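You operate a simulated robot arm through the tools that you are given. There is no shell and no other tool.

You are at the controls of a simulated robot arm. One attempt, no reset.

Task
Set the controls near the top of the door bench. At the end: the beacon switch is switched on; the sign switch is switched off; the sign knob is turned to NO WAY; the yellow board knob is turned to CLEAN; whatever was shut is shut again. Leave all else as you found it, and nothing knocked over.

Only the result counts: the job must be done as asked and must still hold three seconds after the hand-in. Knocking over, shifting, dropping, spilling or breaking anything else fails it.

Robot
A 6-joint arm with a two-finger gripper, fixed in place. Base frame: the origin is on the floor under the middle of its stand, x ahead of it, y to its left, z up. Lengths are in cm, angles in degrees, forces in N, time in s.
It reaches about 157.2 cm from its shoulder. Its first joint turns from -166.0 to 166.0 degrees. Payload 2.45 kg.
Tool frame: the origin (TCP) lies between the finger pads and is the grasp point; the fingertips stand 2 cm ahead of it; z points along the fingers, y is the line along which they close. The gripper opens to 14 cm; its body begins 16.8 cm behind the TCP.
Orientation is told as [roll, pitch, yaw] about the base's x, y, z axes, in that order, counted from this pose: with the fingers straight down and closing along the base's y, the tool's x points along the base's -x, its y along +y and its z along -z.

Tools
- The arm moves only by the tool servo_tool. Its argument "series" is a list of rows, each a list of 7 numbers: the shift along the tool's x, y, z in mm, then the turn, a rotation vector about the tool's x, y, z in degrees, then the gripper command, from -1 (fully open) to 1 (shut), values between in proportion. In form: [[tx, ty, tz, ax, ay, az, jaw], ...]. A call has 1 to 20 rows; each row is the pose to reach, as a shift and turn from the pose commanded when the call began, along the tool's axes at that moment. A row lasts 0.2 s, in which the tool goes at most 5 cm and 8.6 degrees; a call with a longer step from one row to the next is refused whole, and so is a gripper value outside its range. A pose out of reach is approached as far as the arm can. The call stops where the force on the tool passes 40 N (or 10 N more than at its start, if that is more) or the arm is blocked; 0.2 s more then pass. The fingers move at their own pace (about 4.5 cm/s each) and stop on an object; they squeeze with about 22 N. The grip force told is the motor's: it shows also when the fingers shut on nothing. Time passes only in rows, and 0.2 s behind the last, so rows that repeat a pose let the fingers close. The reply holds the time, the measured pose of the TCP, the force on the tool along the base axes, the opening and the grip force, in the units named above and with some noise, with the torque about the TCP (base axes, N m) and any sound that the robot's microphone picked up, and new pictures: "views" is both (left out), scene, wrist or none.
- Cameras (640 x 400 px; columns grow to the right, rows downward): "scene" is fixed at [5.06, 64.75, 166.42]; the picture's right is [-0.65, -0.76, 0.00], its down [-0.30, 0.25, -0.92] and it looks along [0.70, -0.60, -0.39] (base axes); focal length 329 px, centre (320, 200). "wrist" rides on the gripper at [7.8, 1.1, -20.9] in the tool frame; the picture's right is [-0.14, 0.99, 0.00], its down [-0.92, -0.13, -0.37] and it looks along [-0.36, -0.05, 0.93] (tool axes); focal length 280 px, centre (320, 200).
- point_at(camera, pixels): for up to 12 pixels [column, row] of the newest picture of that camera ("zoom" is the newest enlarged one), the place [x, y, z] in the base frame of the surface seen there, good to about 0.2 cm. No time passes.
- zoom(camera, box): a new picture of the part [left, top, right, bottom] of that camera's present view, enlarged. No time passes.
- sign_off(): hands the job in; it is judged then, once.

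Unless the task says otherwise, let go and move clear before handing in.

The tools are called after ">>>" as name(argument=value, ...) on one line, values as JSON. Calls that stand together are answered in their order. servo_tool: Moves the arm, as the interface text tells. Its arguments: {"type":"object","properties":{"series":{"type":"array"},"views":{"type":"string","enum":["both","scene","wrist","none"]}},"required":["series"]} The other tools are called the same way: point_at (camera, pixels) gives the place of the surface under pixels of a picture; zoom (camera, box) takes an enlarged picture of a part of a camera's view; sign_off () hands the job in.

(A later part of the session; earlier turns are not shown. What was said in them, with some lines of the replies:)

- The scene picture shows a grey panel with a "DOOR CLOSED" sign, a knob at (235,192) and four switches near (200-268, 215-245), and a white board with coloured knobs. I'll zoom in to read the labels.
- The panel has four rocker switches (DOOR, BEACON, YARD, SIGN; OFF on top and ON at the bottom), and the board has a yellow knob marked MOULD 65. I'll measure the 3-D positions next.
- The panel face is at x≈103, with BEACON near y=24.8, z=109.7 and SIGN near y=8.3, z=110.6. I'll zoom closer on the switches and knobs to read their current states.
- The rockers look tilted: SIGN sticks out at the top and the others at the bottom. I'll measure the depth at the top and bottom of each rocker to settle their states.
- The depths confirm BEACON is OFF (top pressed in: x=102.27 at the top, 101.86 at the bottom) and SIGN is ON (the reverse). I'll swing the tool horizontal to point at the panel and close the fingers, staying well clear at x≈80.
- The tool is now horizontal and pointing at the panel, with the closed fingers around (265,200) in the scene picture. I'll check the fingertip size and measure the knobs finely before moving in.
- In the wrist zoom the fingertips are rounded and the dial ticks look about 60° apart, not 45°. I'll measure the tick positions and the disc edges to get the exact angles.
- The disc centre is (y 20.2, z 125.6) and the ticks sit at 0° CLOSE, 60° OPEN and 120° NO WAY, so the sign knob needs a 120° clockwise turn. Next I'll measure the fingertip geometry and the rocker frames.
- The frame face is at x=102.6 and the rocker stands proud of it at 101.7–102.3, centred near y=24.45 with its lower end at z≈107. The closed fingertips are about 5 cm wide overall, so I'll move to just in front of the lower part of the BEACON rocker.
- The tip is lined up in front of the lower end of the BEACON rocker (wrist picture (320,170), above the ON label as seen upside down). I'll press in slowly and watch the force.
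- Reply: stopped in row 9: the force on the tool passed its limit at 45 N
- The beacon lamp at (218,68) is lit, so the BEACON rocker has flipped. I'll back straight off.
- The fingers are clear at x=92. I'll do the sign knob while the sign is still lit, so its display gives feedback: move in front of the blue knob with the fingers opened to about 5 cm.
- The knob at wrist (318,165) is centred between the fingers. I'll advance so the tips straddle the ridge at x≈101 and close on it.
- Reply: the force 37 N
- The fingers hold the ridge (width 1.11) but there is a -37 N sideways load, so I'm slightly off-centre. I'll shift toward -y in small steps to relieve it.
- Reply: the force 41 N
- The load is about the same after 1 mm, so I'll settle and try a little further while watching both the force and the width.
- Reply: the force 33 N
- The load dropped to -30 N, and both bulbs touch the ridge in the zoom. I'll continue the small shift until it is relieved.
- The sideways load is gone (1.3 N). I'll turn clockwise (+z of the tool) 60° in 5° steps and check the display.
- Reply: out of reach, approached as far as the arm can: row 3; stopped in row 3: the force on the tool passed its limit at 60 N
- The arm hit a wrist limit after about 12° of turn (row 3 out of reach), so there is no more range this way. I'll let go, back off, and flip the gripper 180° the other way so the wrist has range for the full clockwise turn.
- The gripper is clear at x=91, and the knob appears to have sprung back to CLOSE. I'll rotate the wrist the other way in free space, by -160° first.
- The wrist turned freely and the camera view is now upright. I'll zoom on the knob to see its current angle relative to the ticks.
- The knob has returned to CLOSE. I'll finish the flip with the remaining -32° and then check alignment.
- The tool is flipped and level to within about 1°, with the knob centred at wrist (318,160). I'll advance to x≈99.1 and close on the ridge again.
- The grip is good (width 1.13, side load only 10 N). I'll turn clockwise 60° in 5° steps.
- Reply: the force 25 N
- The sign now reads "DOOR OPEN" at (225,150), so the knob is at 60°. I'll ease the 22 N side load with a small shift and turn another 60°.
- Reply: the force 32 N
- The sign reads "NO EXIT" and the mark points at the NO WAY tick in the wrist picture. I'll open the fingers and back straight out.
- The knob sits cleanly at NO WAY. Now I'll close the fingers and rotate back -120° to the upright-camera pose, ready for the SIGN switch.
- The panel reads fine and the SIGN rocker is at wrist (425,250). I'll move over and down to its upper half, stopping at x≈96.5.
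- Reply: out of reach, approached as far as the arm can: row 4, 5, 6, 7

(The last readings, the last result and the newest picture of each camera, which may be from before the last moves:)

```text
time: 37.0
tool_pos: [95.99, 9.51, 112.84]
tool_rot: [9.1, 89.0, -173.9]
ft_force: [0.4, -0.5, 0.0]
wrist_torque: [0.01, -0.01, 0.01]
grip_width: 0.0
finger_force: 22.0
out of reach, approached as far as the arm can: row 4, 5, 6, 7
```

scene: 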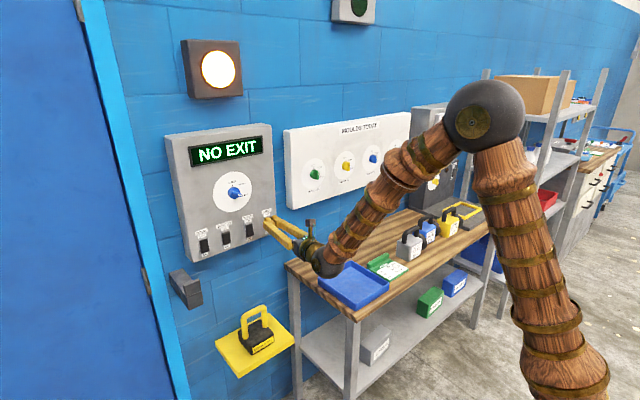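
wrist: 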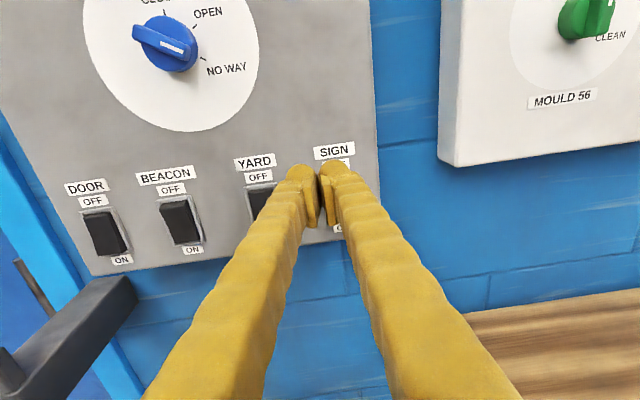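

The arm reports out of reach at this flip angle (it stopped at y=9.5), so I need a different roll here. I'll back off 3 cm and rotate the tool toward the original roll, where the wrist has room.

>>> servo_tool(series=[[0, 0, -30, 0, 0, 8, 1], [0, 0, -30, 0, 0, 16, 1], [0, 0, -30, 0, 0, 24, 1], [0, 0, -30, 0, 0, 32, 1], [0, 0, -30, 0, 0, 40, 1], [0, 0, -30, 0, 0, 48, 1], [0, 0, -30, 0, 0, 56, 1], [0, 0, -30, 0, 0, 64, 1], [0, 0, -30, 0, 0, 72, 1], [0, 0, -30, 0, 0, 80, 1], [0, 0, -30, 0, 0, 88, 1], [0, 0, -30, 0, 0, 96, 1], [0, 0, -30, 0, 0, 104, 1], [0, 0, -30, 0, 0, 112, 1], [0, 0, -30, 0, 0, 120, 1], [0, 0, -30, 0, 0, 128, 1], [0, 0, -30, 0, 0, 136, 1], [0, 0, -30, 0, 0, 144, 1], [0, 0, -30, 0, 0, 152, 1], [0, 0, -30, 0, 0, 160, 1]])

```text
time: 41.1
tool_pos: [92.81, 10.96, 112.99]
tool_rot: [-87.6, -70.0, 85.4]
ft_force: [0.0, -0.2, -1.4]
wrist_torque: [0.04, -0.03, 0.0]
grip_width: 0.0
finger_force: 21.7
out of reach, approached as far as the arm can: row 1, 2, 3, 4, 5, 6, 7, 8, 9, 10, 11, 12, 13, 14, 15, 16, 17, 18, 19, 20
```

scene: 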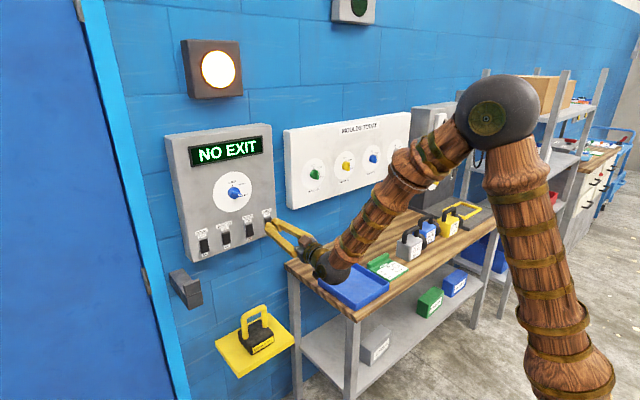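
wrist: 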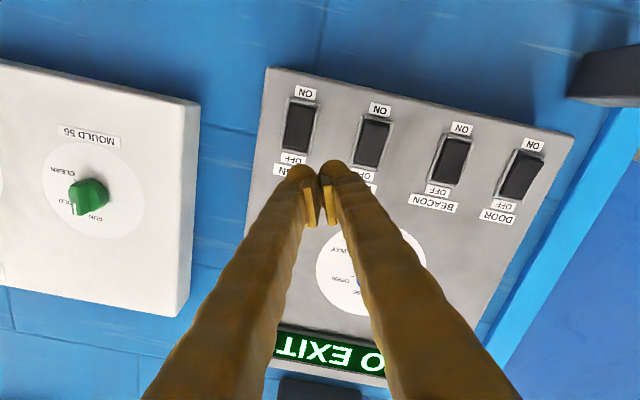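

Changing roll didn't help, so the limit is in another joint, most likely a forearm or wrist roll that wound up when I swung through the wrist's straight position off-plane at first. I'll retrace my path to unwind it, starting by going back to the earlier clear pose (80, 20, 130).

>>> servo_tool(series=[[0, 0, -45, 0, 0, 0, 1], [0, 0, -90, 0, 0, 0, 1], [0, 0, -134, 0, 0, 0, 1], [-42, 11, -134, 0, 0, 4, 1], [-84, 22, -134, 0, 0, 8, 1], [-126, 33, -134, 0, 0, 12, 1], [-168, 44, -134, 0, 0, 16, 1], [-210, 55.7, -134, 0, 0, 20, 1], [-210, 55.7, -134, 0, 0, 20, 1]])

```text
time: 43.1
tool_pos: [79.84, 23.52, 131.02]
tool_rot: [-8.8, -89.3, 7.9]
ft_force: [0.0, 0.2, 0.3]
wrist_torque: [-0.02, 0.0, 0.02]
grip_width: 0.02
finger_force: 21.6
```

scene: 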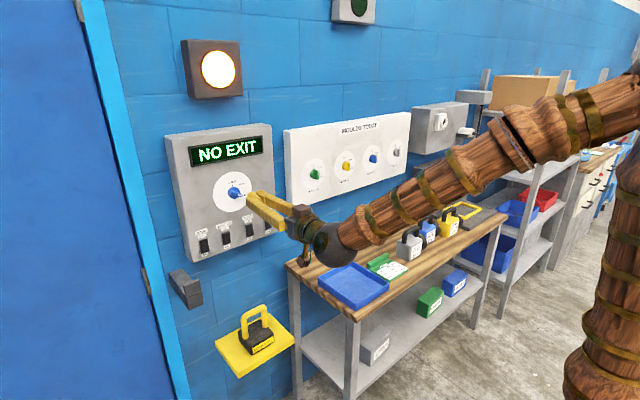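
wrist: 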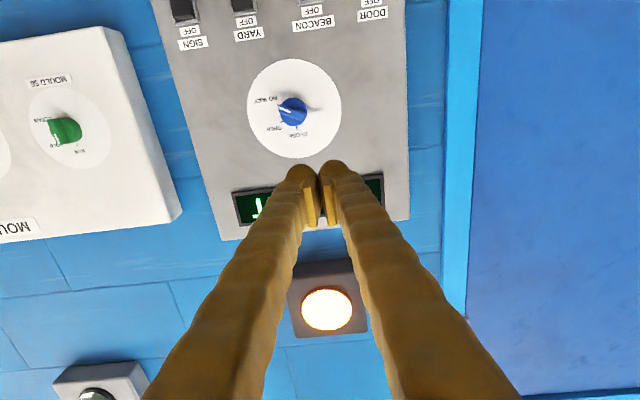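

I'm back in the clear at (80, 23.5, 131). Now I'll retrace the original swing in reverse to the starting pose with the fingers pointing down.

>>> servo_tool(series=[[-11.75, -22.75, -19.5, 0, 7.5, 0, 1], [-23.5, -45.5, -39, 0, 15, 0, 1], [-35.25, -68.25, -58.5, 0, 22.5, 0, 1], [-47, -91, -78, 0, 30, 0, 1], [-58.75, -113.75, -97.5, 0, 37.5, 0, 1], [-70.5, -136.5, -117, 0, 45, 0, 1], [-82.25, -159.25, -136.5, 0, 52.5, 0, 1], [-94, -182, -156, 0, 60, 0, 1], [-105.75, -204.75, -175.5, 0, 67.5, 0, 1], [-117.5, -227.5, -195, 0, 75, 0, 1], [-129.25, -250.25, -214.5, 0, 82.5, 0, 1], [-141, -273, -234, 0, 90, 0, 1], [-141, -273, -234, 0, 90, 0, 1]])

```text
time: 46.0
tool_pos: [55.96, -3.32, 145.52]
tool_rot: [-0.1, 0.7, -0.9]
ft_force: [0.4, 0.2, -0.2]
wrist_torque: [-0.01, 0.03, 0.05]
grip_width: 0.0
finger_force: 21.6
```

scene: 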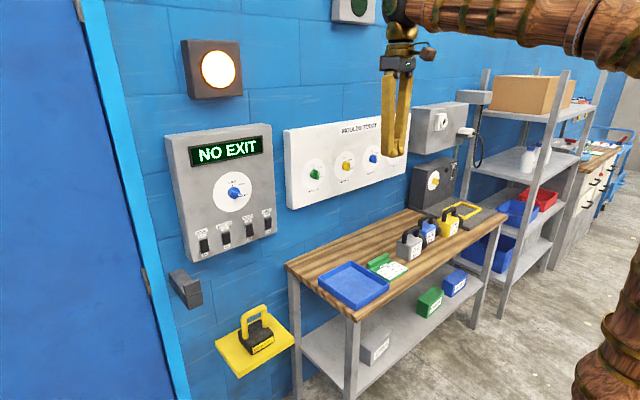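
wrist: 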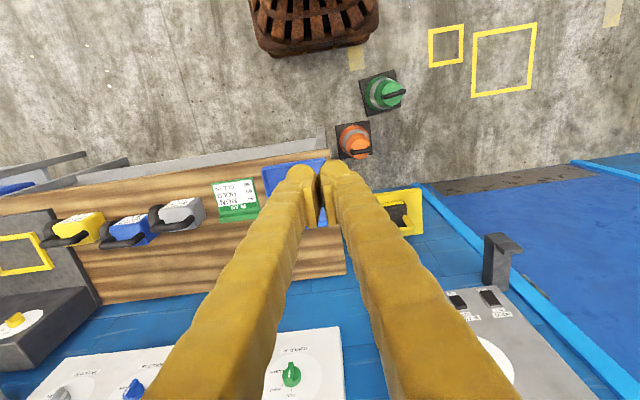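

I'm back at the starting pose. Now I'll centre the arm at y=0 with the tool square, so the next swing passes through the wrist's straight position in-plane without winding.

>>> servo_tool(series=[[0, 16, 0, 0, 0, -0.5, 1], [0, 33, 0, 0, 0, -0.9, 1], [0, 33, 0, 0, 0, -0.9, 1]], views="none")

```text
time: 46.8
tool_pos: [56.23, -0.0, 145.54]
tool_rot: [-0.1, 0.7, -0.1]
ft_force: [0.1, -0.1, 0.2]
wrist_torque: [-0.04, 0.0, -0.02]
grip_width: 0.01
finger_force: 21.8
```

The tool is exactly at y=0.0 with yaw -0.1. I'll swing it up to horizontal in-plane.

>>> servo_tool(series=[[-20, 0, 12.5, 0, -7.5, 0, 1], [-40, 0, 25, 0, -15, 0, 1], [-60, 0, 37.5, 0, -22.5, 0, 1], [-80, 0, 50, 0, -30, 0, 1], [-100, 0, 62.5, 0, -37.5, 0, 1], [-120, 0, 75, 0, -45, 0, 1], [-140, 0, 87.5, 0, -52.5, 0, 1], [-160, 0, 100, 0, -60, 0, 1], [-180, 0, 112.5, 0, -67.5, 0, 1], [-200, 0, 125, 0, -75, 0, 1], [-220, 0, 137.5, 0, -82.5, 0, 1], [-240, 0, 150, 0, -90, 0, 1], [-240, 0, 150, 0, -90, 0, 1]])

```text
time: 49.5
tool_pos: [80.04, 0.07, 130.2]
tool_rot: [-12.2, -89.5, 12.3]
ft_force: [0.1, 0.8, -0.7]
wrist_torque: [-0.01, 0.0, -0.02]
grip_width: 0.0
finger_force: 22.1
```

scene: 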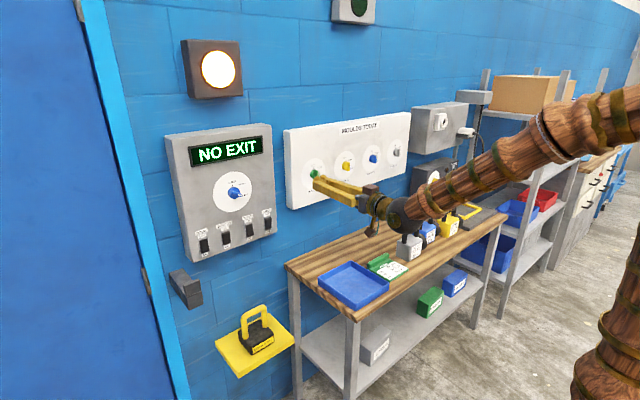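
wrist: 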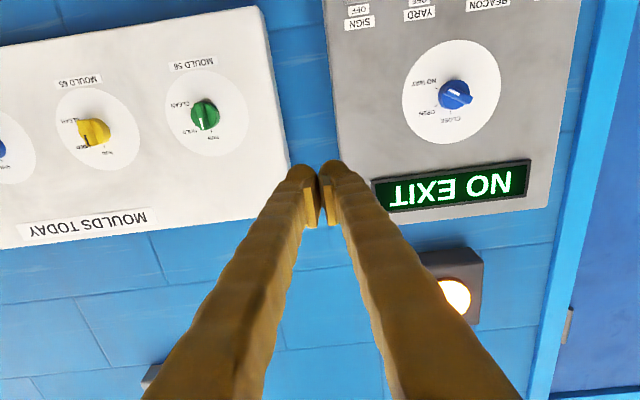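

No limit was reported this time at y=0, so the configuration is good. I'll zoom on the board knobs to read the yellow one's state and tick angles.

>>> zoom(camera="wrist", box=[40, 70, 240, 180])

>>> zoom(camera="wrist", box=[55, 90, 135, 170])

```text
3.20 times, centred on (140, 125) of wrist
```

zoom: 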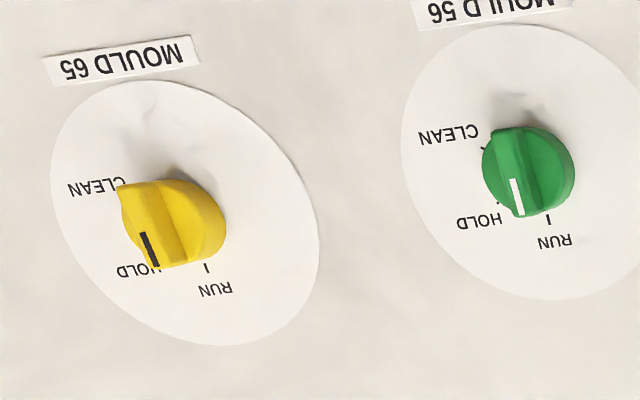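

```text
5.00 times, centred on (95, 130) of wrist
```

zoom: 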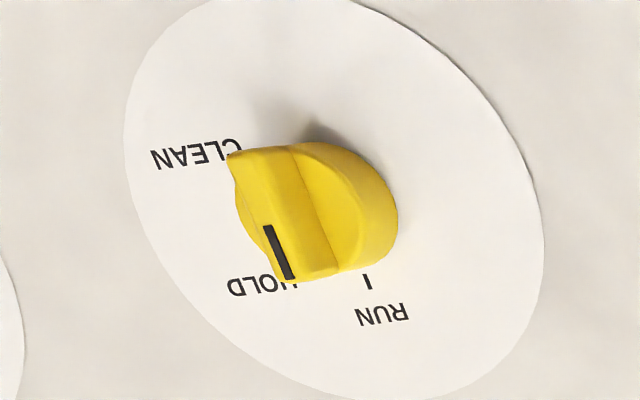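

I'll judge the yellow knob's angle from straight ahead later. First the SIGN switch: move to y≈7.4, z≈112.2, then forward to x≈96.

>>> servo_tool(series=[[30, 12, 0, 0, 0, 0, 1], [60, 24, 0, 0, 0, 0, 1], [90, 37, 0, 0, 0, 0, 1], [120, 49, 0, 0, 0, 0, 1], [150, 61, 0, 0, 0, 0, 1], [180, 73, 0, 0, 0, 0, 1], [180, 73, 40, 0, 0, 0, 1], [180, 73, 80, 0, 0, 0, 1], [180, 73, 120, 0, 0, 0, 1], [180, 73, 160, 0, 0, 0, 1], [180, 73, 160, 0, 0, 0, 1]])

```text
time: 52.0
tool_pos: [95.9, 7.1, 111.96]
tool_rot: [-11.0, -89.3, 11.1]
ft_force: [-0.4, 0.1, -0.1]
wrist_torque: [0.01, 0.01, 0.04]
grip_width: 0.0
finger_force: 21.2
```

scene: 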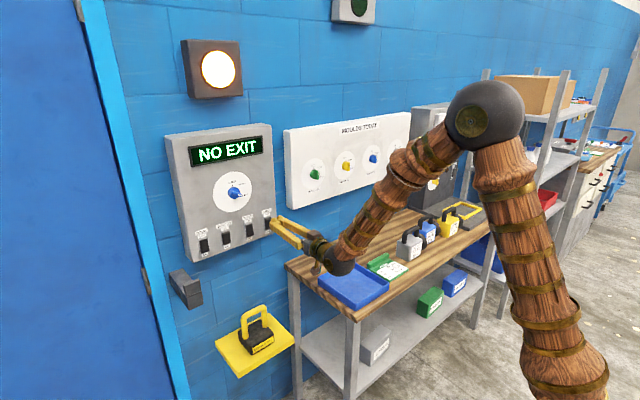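
wrist: 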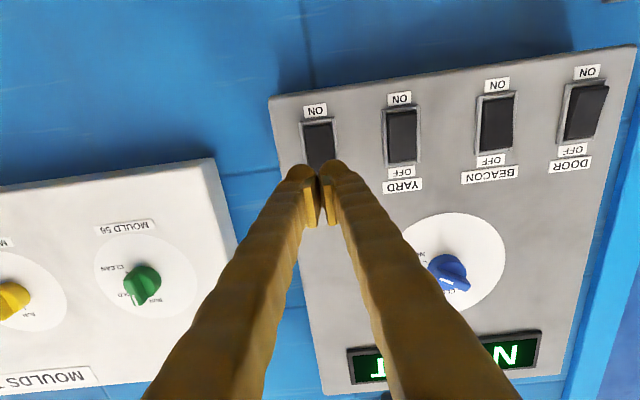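

Now reachable: the tip is at y=7.1, z=112, in front of the upper part of the SIGN rocker. I'll nudge 3 mm toward +y and press in slowly.

>>> servo_tool(series=[[-2.5, 3, 20, 0, 0, 0, 1], [-2.5, 3, 32, 0, 0, 0, 1], [-2.5, 3, 36, 0, 0, 0, 1], [-2.5, 3, 38, 0, 0, 0, 1], [-2.5, 3, 40, 0, 0, 0, 1], [-2.5, 3, 42, 0, 0, 0, 1], [-2.5, 3, 44, 0, 0, 0, 1], [-2.5, 3, 45, 0, 0, 0, 1], [-2.5, 3, 45, 0, 0, 0, 1]])

```text
time: 54.0
tool_pos: [100.2, 7.59, 112.13]
tool_rot: [-11.8, -89.2, 11.9]
ft_force: [-29.3, 1.6, 3.2]
wrist_torque: [-0.01, 0.28, 0.04]
grip_width: 0.61
finger_force: 29.9
```

scene: 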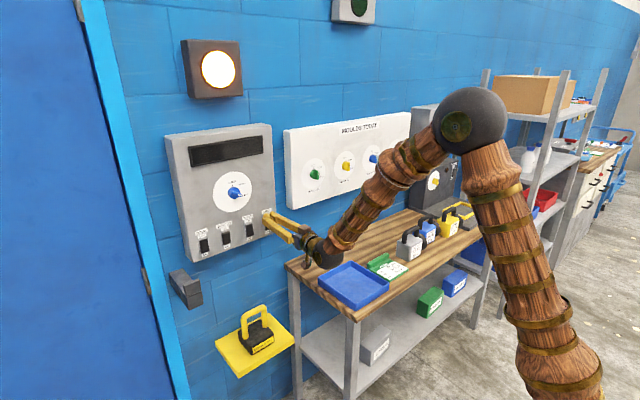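
wrist: 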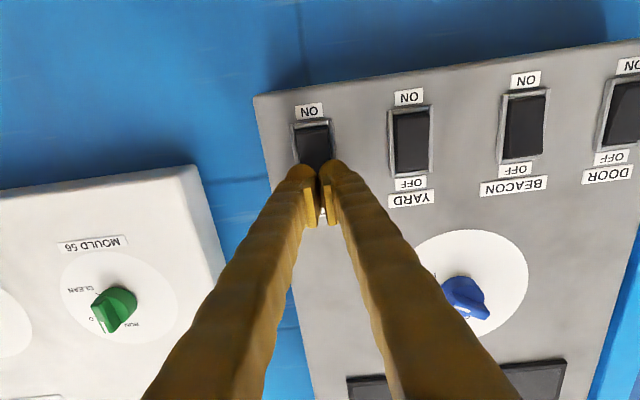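

The sign display is now dark, so the SIGN switch is off. I'll back away and travel across to the front of the yellow board knob, opening the fingers to 5 cm.

>>> servo_tool(series=[[0, 0, -20, 0, 0, 0, 1], [0, 0, -60, 0, 0, 0, 1], [0, 0, -100, 0, 0, 0, 1], [-11, -42, -100, 0, 0, 0, 0.286], [-22, -84, -100, 0, 0, 0, 0.286], [-33, -126, -100, 0, 0, 0, 0.286], [-44, -168, -100, 0, 0, 0, 0.286], [-55, -210, -100, 0, 0, 0, 0.286], [-66, -252, -100, 0, 0, 0, 0.286], [-77, -294, -100, 0, 0, 0, 0.286], [-88, -336, -100, 0, 0, 0, 0.286], [-99, -378, -100, 0, 0, 0, 0.286], [-110, -416, -100, 0, 0, 0, 0.286], [-110, -416, -100, 0, 0, 0, 0.286]])

```text
time: 57.0
tool_pos: [90.23, -34.02, 123.35]
tool_rot: [-9.5, -89.3, 9.3]
ft_force: [-0.2, -0.4, 0.3]
wrist_torque: [0.01, 0.03, -0.03]
grip_width: 5.0
finger_force: 0.0
```

scene: 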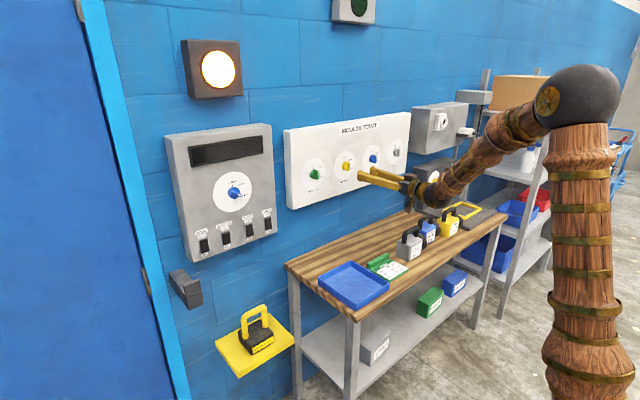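
wrist: 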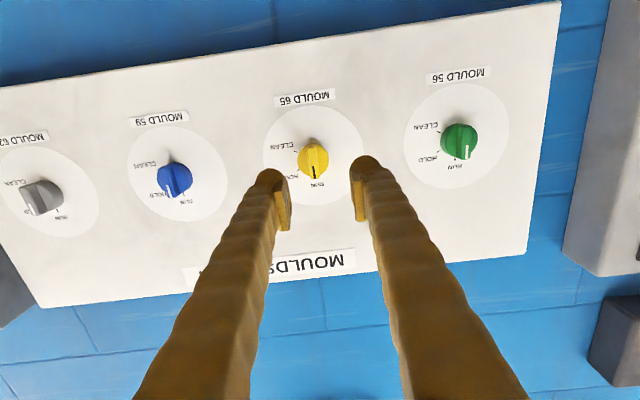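

The tool is in front of the yellow knob at wrist (313,158), and it reached this spot without trouble. I'll zoom and measure its ridge, ticks and disc.

>>> zoom(camera="wrist", box=[260, 100, 370, 215])

>>> zoom(camera="wrist", box=[285, 130, 345, 190])

```text
3.48 times, centred on (315, 158) of wrist
```

zoom: 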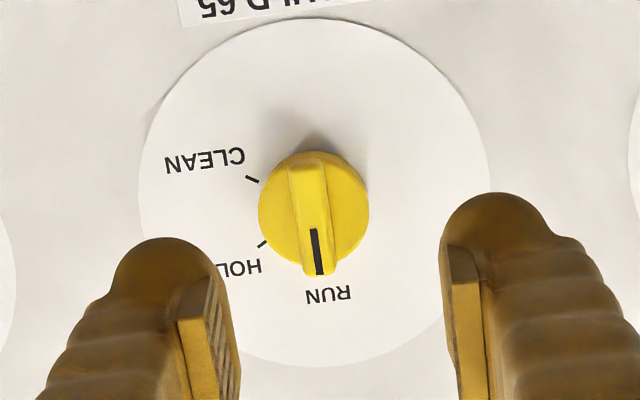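

```text
6.67 times, centred on (315, 160) of wrist
```

zoom: 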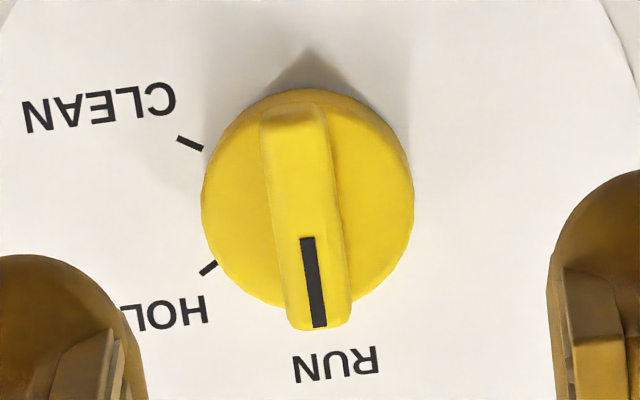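

The dial matches the sign dial: the mark is at RUN, with HOLD at 60° and CLEAN at 120°. I'll get 3-D points for the ridge and disc.

>>> point_at(camera="zoom", pixels=[[310, 260], [320, 320], [300, 130], [266, 130], [330, 130], [235, 200], [385, 200], [190, 143], [208, 268], [308, 200], [278, 220], [340, 220]])

>>> point_at(camera="wrist", pixels=[[264, 158], [363, 152], [307, 107], [318, 203]])

```text
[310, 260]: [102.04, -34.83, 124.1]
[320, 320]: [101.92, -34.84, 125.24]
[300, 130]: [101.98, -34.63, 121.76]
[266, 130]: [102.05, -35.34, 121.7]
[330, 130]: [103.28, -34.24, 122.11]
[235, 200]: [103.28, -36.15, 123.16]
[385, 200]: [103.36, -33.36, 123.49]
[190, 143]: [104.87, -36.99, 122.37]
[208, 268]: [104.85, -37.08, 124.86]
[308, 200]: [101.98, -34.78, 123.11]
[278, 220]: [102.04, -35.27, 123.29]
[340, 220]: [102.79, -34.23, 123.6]
```

```text
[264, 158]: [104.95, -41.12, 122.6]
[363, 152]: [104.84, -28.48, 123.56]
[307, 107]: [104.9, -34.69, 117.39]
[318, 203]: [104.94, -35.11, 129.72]
```

The knob centre is at y≈-34.8, z≈123.5, and the ridge front is at x=102.0. Before gripping, I'll test in free air that the wrist can turn +120° here.

>>> servo_tool(series=[[0, 0, 0, 0, 0, 8, 0.286], [0, 0, 0, 0, 0, 16, 0.286], [0, 0, 0, 0, 0, 24, 0.286], [0, 0, 0, 0, 0, 32, 0.286], [0, 0, 0, 0, 0, 40, 0.286], [0, 0, 0, 0, 0, 48, 0.286], [0, 0, 0, 0, 0, 56, 0.286], [0, 0, 0, 0, 0, 64, 0.286], [0, 0, 0, 0, 0, 72, 0.286], [0, 0, 0, 0, 0, 80, 0.286], [0, 0, 0, 0, 0, 88, 0.286], [0, 0, 0, 0, 0, 96, 0.286], [0, 0, 0, 0, 0, 104, 0.286], [0, 0, 0, 0, 0, 112, 0.286], [0, 0, 0, 0, 0, 120, 0.286], [0, 0, 0, 0, 0, 125, 0.286], [0, 0, 0, 0, 0, 125, 0.286]])

```text
time: 60.5
tool_pos: [90.48, -34.06, 123.35]
tool_rot: [89.2, 34.9, -90.5]
ft_force: [-0.2, 0.2, 0.1]
wrist_torque: [-0.04, 0.01, -0.03]
grip_width: 5.01
finger_force: 0.0
```

scene: 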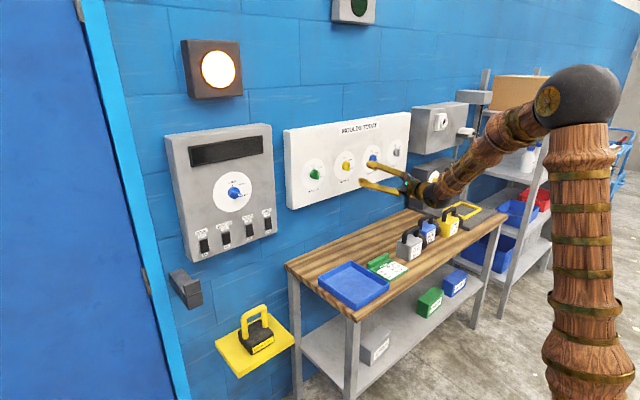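
wrist: 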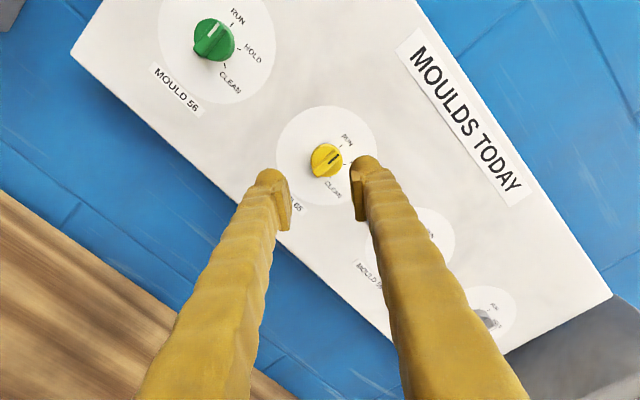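

The +125° turn works with no limit. I'll rotate back to the gripping roll.

>>> servo_tool(series=[[0, 0, 0, 0, 0, -8, 0.286], [0, 0, 0, 0, 0, -16, 0.286], [0, 0, 0, 0, 0, -24, 0.286], [0, 0, 0, 0, 0, -32, 0.286], [0, 0, 0, 0, 0, -40, 0.286], [0, 0, 0, 0, 0, -48, 0.286], [0, 0, 0, 0, 0, -56, 0.286], [0, 0, 0, 0, 0, -64, 0.286], [0, 0, 0, 0, 0, -72, 0.286], [0, 0, 0, 0, 0, -80, 0.286], [0, 0, 0, 0, 0, -88, 0.286], [0, 0, 0, 0, 0, -96, 0.286], [0, 0, 0, 0, 0, -104, 0.286], [0, 0, 0, 0, 0, -112, 0.286], [0, 0, 0, 0, 0, -120, 0.286], [0, 0, 0, 0, 0, -125, 0.286], [0, 0, 0, 0, 0, -125, 0.286]], views="wrist")

```text
time: 64.2
tool_pos: [90.3, -33.92, 123.4]
tool_rot: [-15.5, -89.4, 15.6]
ft_force: [0.7, 0.2, 0.2]
wrist_torque: [-0.03, 0.01, 0.0]
grip_width: 5.0
finger_force: 0.1
```

wrist: 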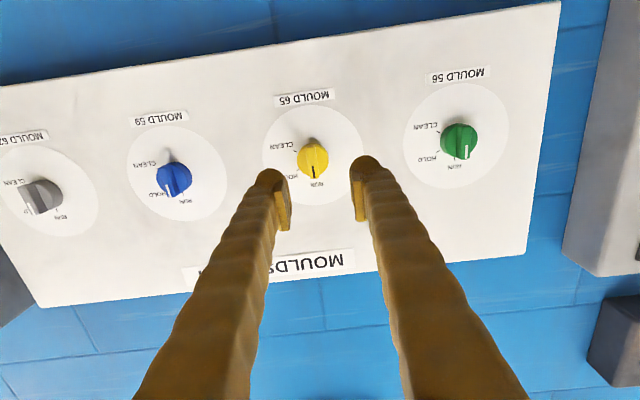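

The roll is restored. I'll advance to x≈101.1 centred on the yellow ridge and close gently.

>>> servo_tool(series=[[-2, -8.3, 35, 0, -0.6, 0, 0.286], [-2, -8.3, 70, 0, -0.6, 0, 0.286], [-2, -8.3, 95, 0, -0.6, 0, 0.286], [-2, -8.3, 108, 0, -0.6, 0, 0.286], [-2, -8.3, 108, 0, -0.6, 0, 0.286], [-2, -8.3, 108, 0, -0.6, 0, 0.6], [-2, -8.3, 108, 0, -0.6, 0, 0.75], [-2, -8.3, 108, 0, -0.6, 0, 0.84], [-2, -8.3, 108, 0, -0.6, 0, 0.9], [-2, -8.3, 108, 0, -0.6, 0, 0.9]])

```text
time: 66.3
tool_pos: [101.23, -34.79, 123.37]
tool_rot: [-54.5, -89.9, 54.5]
ft_force: [0.1, -10.1, 0.3]
wrist_torque: [0.01, 0.02, -0.08]
grip_width: 1.34
finger_force: 4.6
```

scene: 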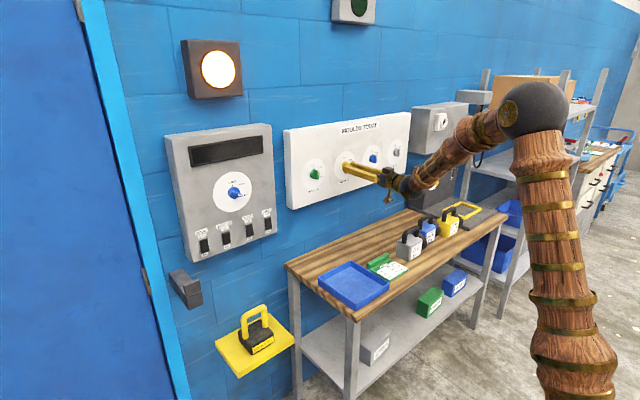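
wrist: 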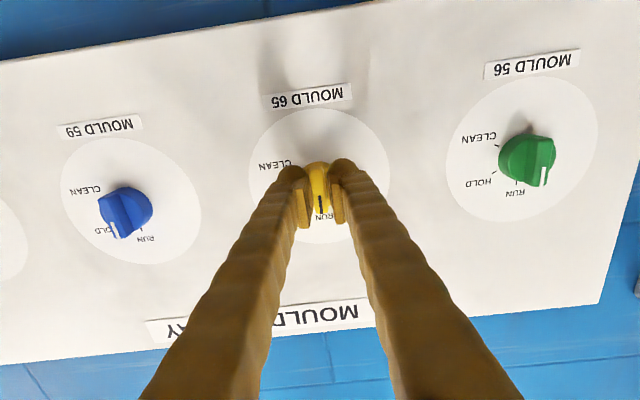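

The R finger is touching at width 1.34 with a light -10 N load. I'll shift about 1 mm toward -y and close fully.

>>> servo_tool(series=[[0, -1, 0, 0, 0, 0, 0.92], [0, -1, 0, 0, 0, 0, 1], [0, -1, 0, 0, 0, 0, 1]], views="none")

```text
time: 67.2
tool_pos: [101.15, -34.8, 123.43]
tool_rot: [-52.2, -89.9, 52.2]
ft_force: [6.3, -10.2, -0.8]
wrist_torque: [0.04, -0.02, -0.12]
grip_width: 1.1
finger_force: 38.3
```

The ridge is firmly held (width 1.10) with only a 10 N side load. I'll turn clockwise 60°.

>>> servo_tool(series=[[0, -0.5, 0, 0, 0, 5, 1], [0, -0.5, 0, 0, 0, 10, 1], [0, -0.5, 0, 0, 0, 15, 1], [0, -0.5, 0, 0, 0, 20, 1], [0, -0.5, 0, 0, 0, 25, 1], [0, -0.5, 0, 0, 0, 30, 1], [0, -0.5, 0, 0, 0, 35, 1], [0, -0.5, 0, 0, 0, 40, 1], [0, -0.5, 0, 0, 0, 45, 1], [0, -0.5, 0, 0, 0, 50, 1], [0, -0.5, 0, 0, 0, 55, 1], [0, -0.5, 0, 0, 0, 60, 1]])

```text
time: 69.8
tool_pos: [101.27, -34.99, 123.4]
tool_rot: [89.9, -30.1, -89.8]
ft_force: [-16.0, 26.9, -7.1]
wrist_torque: [-0.01, 0.1, 0.29]
grip_width: 1.11
finger_force: 38.4
```

scene: 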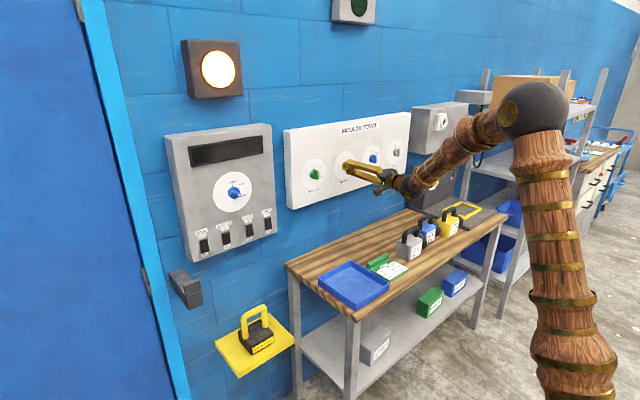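
wrist: 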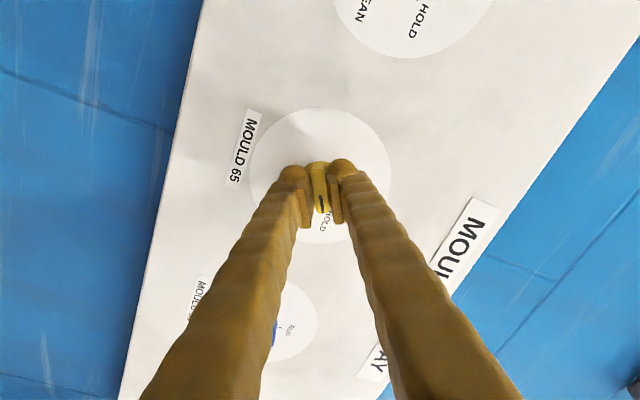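

The knob is at HOLD with a 27 N side load. I'll relieve it slightly and turn the remaining 60° to CLEAN.

>>> servo_tool(series=[[0.9, 0.3, -0.5, 0, 0, 0, 1], [0.9, 0.3, -0.5, 0, 0, 5, 1], [0.9, 0.3, -0.5, 0, 0, 10, 1], [0.9, 0.3, -0.5, 0, 0, 15, 1], [0.9, 0.3, -0.5, 0, 0, 20, 1], [0.9, 0.3, -0.5, 0, 0, 25, 1], [0.9, 0.3, -0.5, 0, 0, 30, 1], [0.9, 0.3, -0.5, 0, 0, 35, 1], [0.9, 0.3, -0.5, 0, 0, 40, 1], [0.9, 0.3, -0.5, 0, 0, 45, 1], [0.9, 0.3, -0.5, 0, 0, 50, 1], [0.9, 0.3, -0.5, 0, 0, 55, 1], [0.9, 0.3, -0.5, 0, 0, 60, 1], [0.9, 0.3, -0.5, 0, 0, 60, 1]])

```text
time: 72.8
tool_pos: [101.21, -35.0, 123.54]
tool_rot: [90.0, 29.8, -90.0]
ft_force: [23.2, -6.3, 23.7]
wrist_torque: [0.02, -0.21, -0.05]
grip_width: 1.1
finger_force: 37.9
```

scene: 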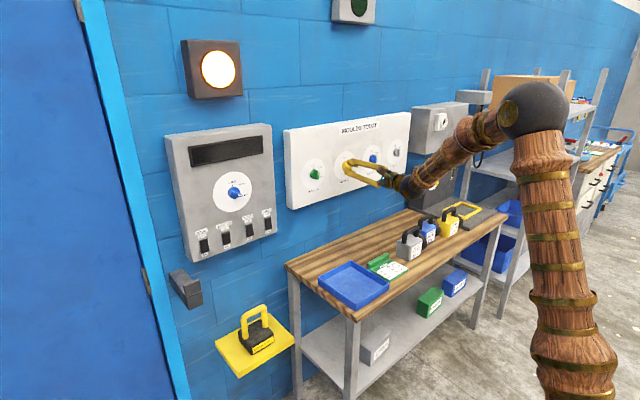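
wrist: 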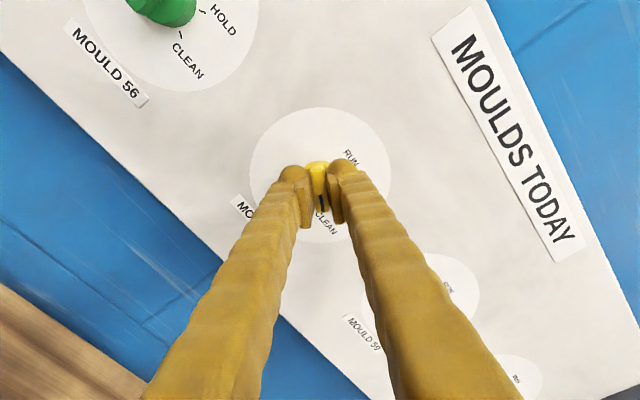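

The mark points at CLEAN between the fingers (wrist (322,205)). I'll release, back out and check.

>>> servo_tool(series=[[0, 0, 0, 0, 0, 0, 0.6], [0, 0, 0, 0, 0, 0, 0.286], [0, 0, 0, 0, 0, 0, 0.286], [0, 0, 0, 0, 0, 0, 0.286], [0, 0, -20, 0, 0, 0, 0.286], [0, 0, -60, 0, 0, 0, 0.286], [0, 0, -100, 0, 0, 0, 0.286], [0, 0, -140, 0, 0, 0, 0.286], [0, 0, -140, 0, 0, 0, 0.286]])

>>> zoom(camera="wrist", box=[270, 100, 390, 210])

>>> zoom(camera="scene", box=[160, 120, 290, 270])

>>> zoom(camera="scene", box=[280, 100, 420, 215])

```text
time: 74.8
tool_pos: [87.13, -35.01, 123.35]
tool_rot: [89.9, 29.9, -90.0]
ft_force: [0.1, 0.3, 0.1]
wrist_torque: [0.05, 0.0, 0.02]
grip_width: 5.0
finger_force: 0.0
```

scene: 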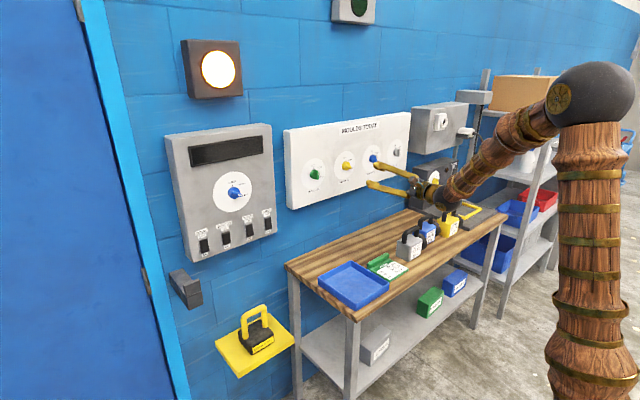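
wrist: 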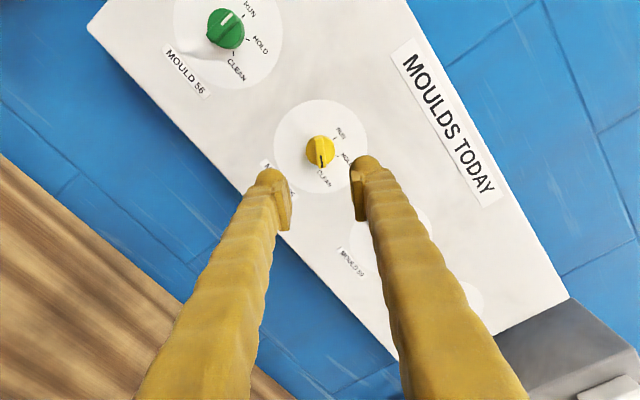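

```text
3.64 times, centred on (330, 155) of wrist
```

zoom: 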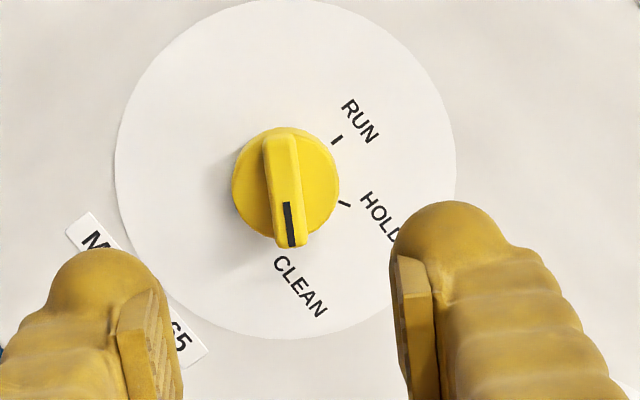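

```text
2.67 times, centred on (225, 195) of scene
```

zoom: 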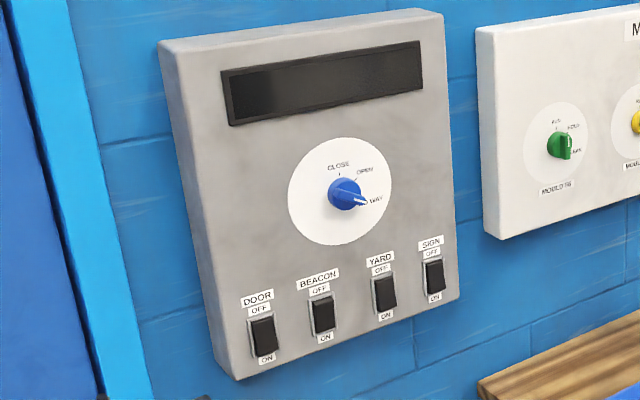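

```text
3.48 times, centred on (350, 158) of scene
```

zoom: 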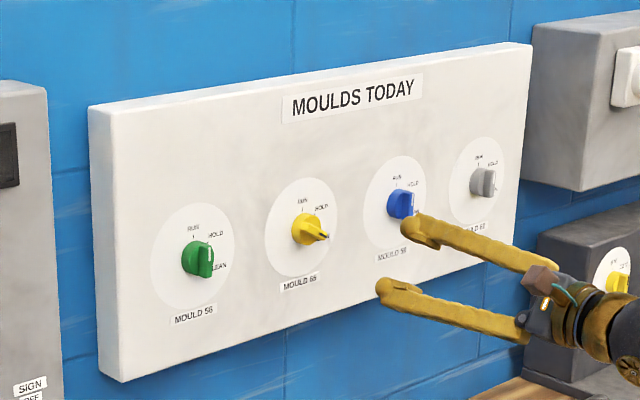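

The yellow knob is at CLEAN, the sign knob at NO WAY, the beacon is lit and the sign is dark. I'll back off further and confirm the rocker depths.

>>> servo_tool(series=[[0, 0, -40, 0, 0, 0, 0.286], [0, 0, -80, 0, 0, 0, 0.286], [0, 0, -100, 0, 0, 0, 0.286], [0, 0, -100, 0, 0, 0, 0.286]])

>>> zoom(camera="scene", box=[190, 205, 280, 261])

>>> point_at(camera="zoom", pixels=[[94, 255], [108, 325], [255, 205], [270, 268], [422, 150], [432, 210], [555, 110], [560, 165]])

```text
time: 75.8
tool_pos: [77.22, -34.84, 123.51]
tool_rot: [89.9, 29.9, -90.0]
ft_force: [0.2, -0.3, 0.0]
wrist_torque: [0.02, 0.02, 0.01]
grip_width: 5.01
finger_force: 0.1
```

scene: 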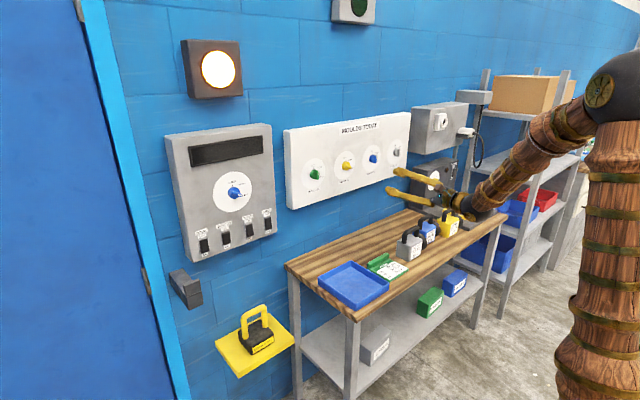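
wrist: 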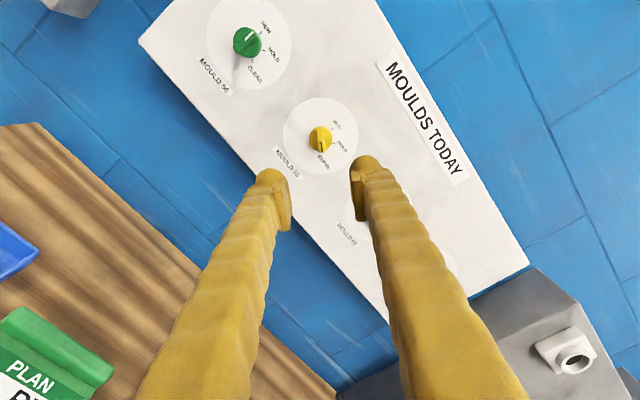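

```text
7.11 times, centred on (235, 233) of scene
```

zoom: 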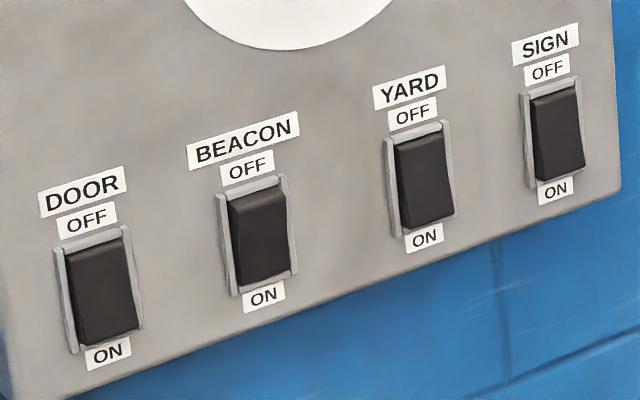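

```text
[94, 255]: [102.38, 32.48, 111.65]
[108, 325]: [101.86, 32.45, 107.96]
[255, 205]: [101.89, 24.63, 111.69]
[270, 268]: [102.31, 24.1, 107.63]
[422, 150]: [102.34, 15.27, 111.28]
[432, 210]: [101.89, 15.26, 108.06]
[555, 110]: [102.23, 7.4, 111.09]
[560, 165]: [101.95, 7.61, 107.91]
```

The depths confirm BEACON is ON (bottom in), SIGN is OFF (top in), and DOOR and YARD are unchanged. Both knobs are at their targets, nothing was opened, and the arm is clear, so I'm handing in.

>>> sign_off()

```text
The job is handed in.
```

All the controls are set as asked, and I've handed the job in; no verdict has come back yet. These are the states from the last pictures and depth checks:

| Control | State | How I checked |
|---|---|---|
| Beacon switch | On | The lamp is lit and the rocker is pressed in at the bottom |
| Sign switch | Off | The display is dark and the rocker is pressed in at the top |
| Sign knob | NO WAY | The mark is on the NO WAY tick, and the display read "NO EXIT" before I switched the sign off |
| Yellow board knob (MOULD 65) | CLEAN | The mark points at CLEAN in the close-up |

The DOOR and YARD switches still read as off. I opened nothing, so there was nothing to shut again, and I saw nothing knocked over or shifted.

My first try at the sign knob reached only about 12° before the wrist ran out of travel. The knob went back to CLOSE, and the second try turned it to NO WAY. I let go and moved the arm clear before handing in.
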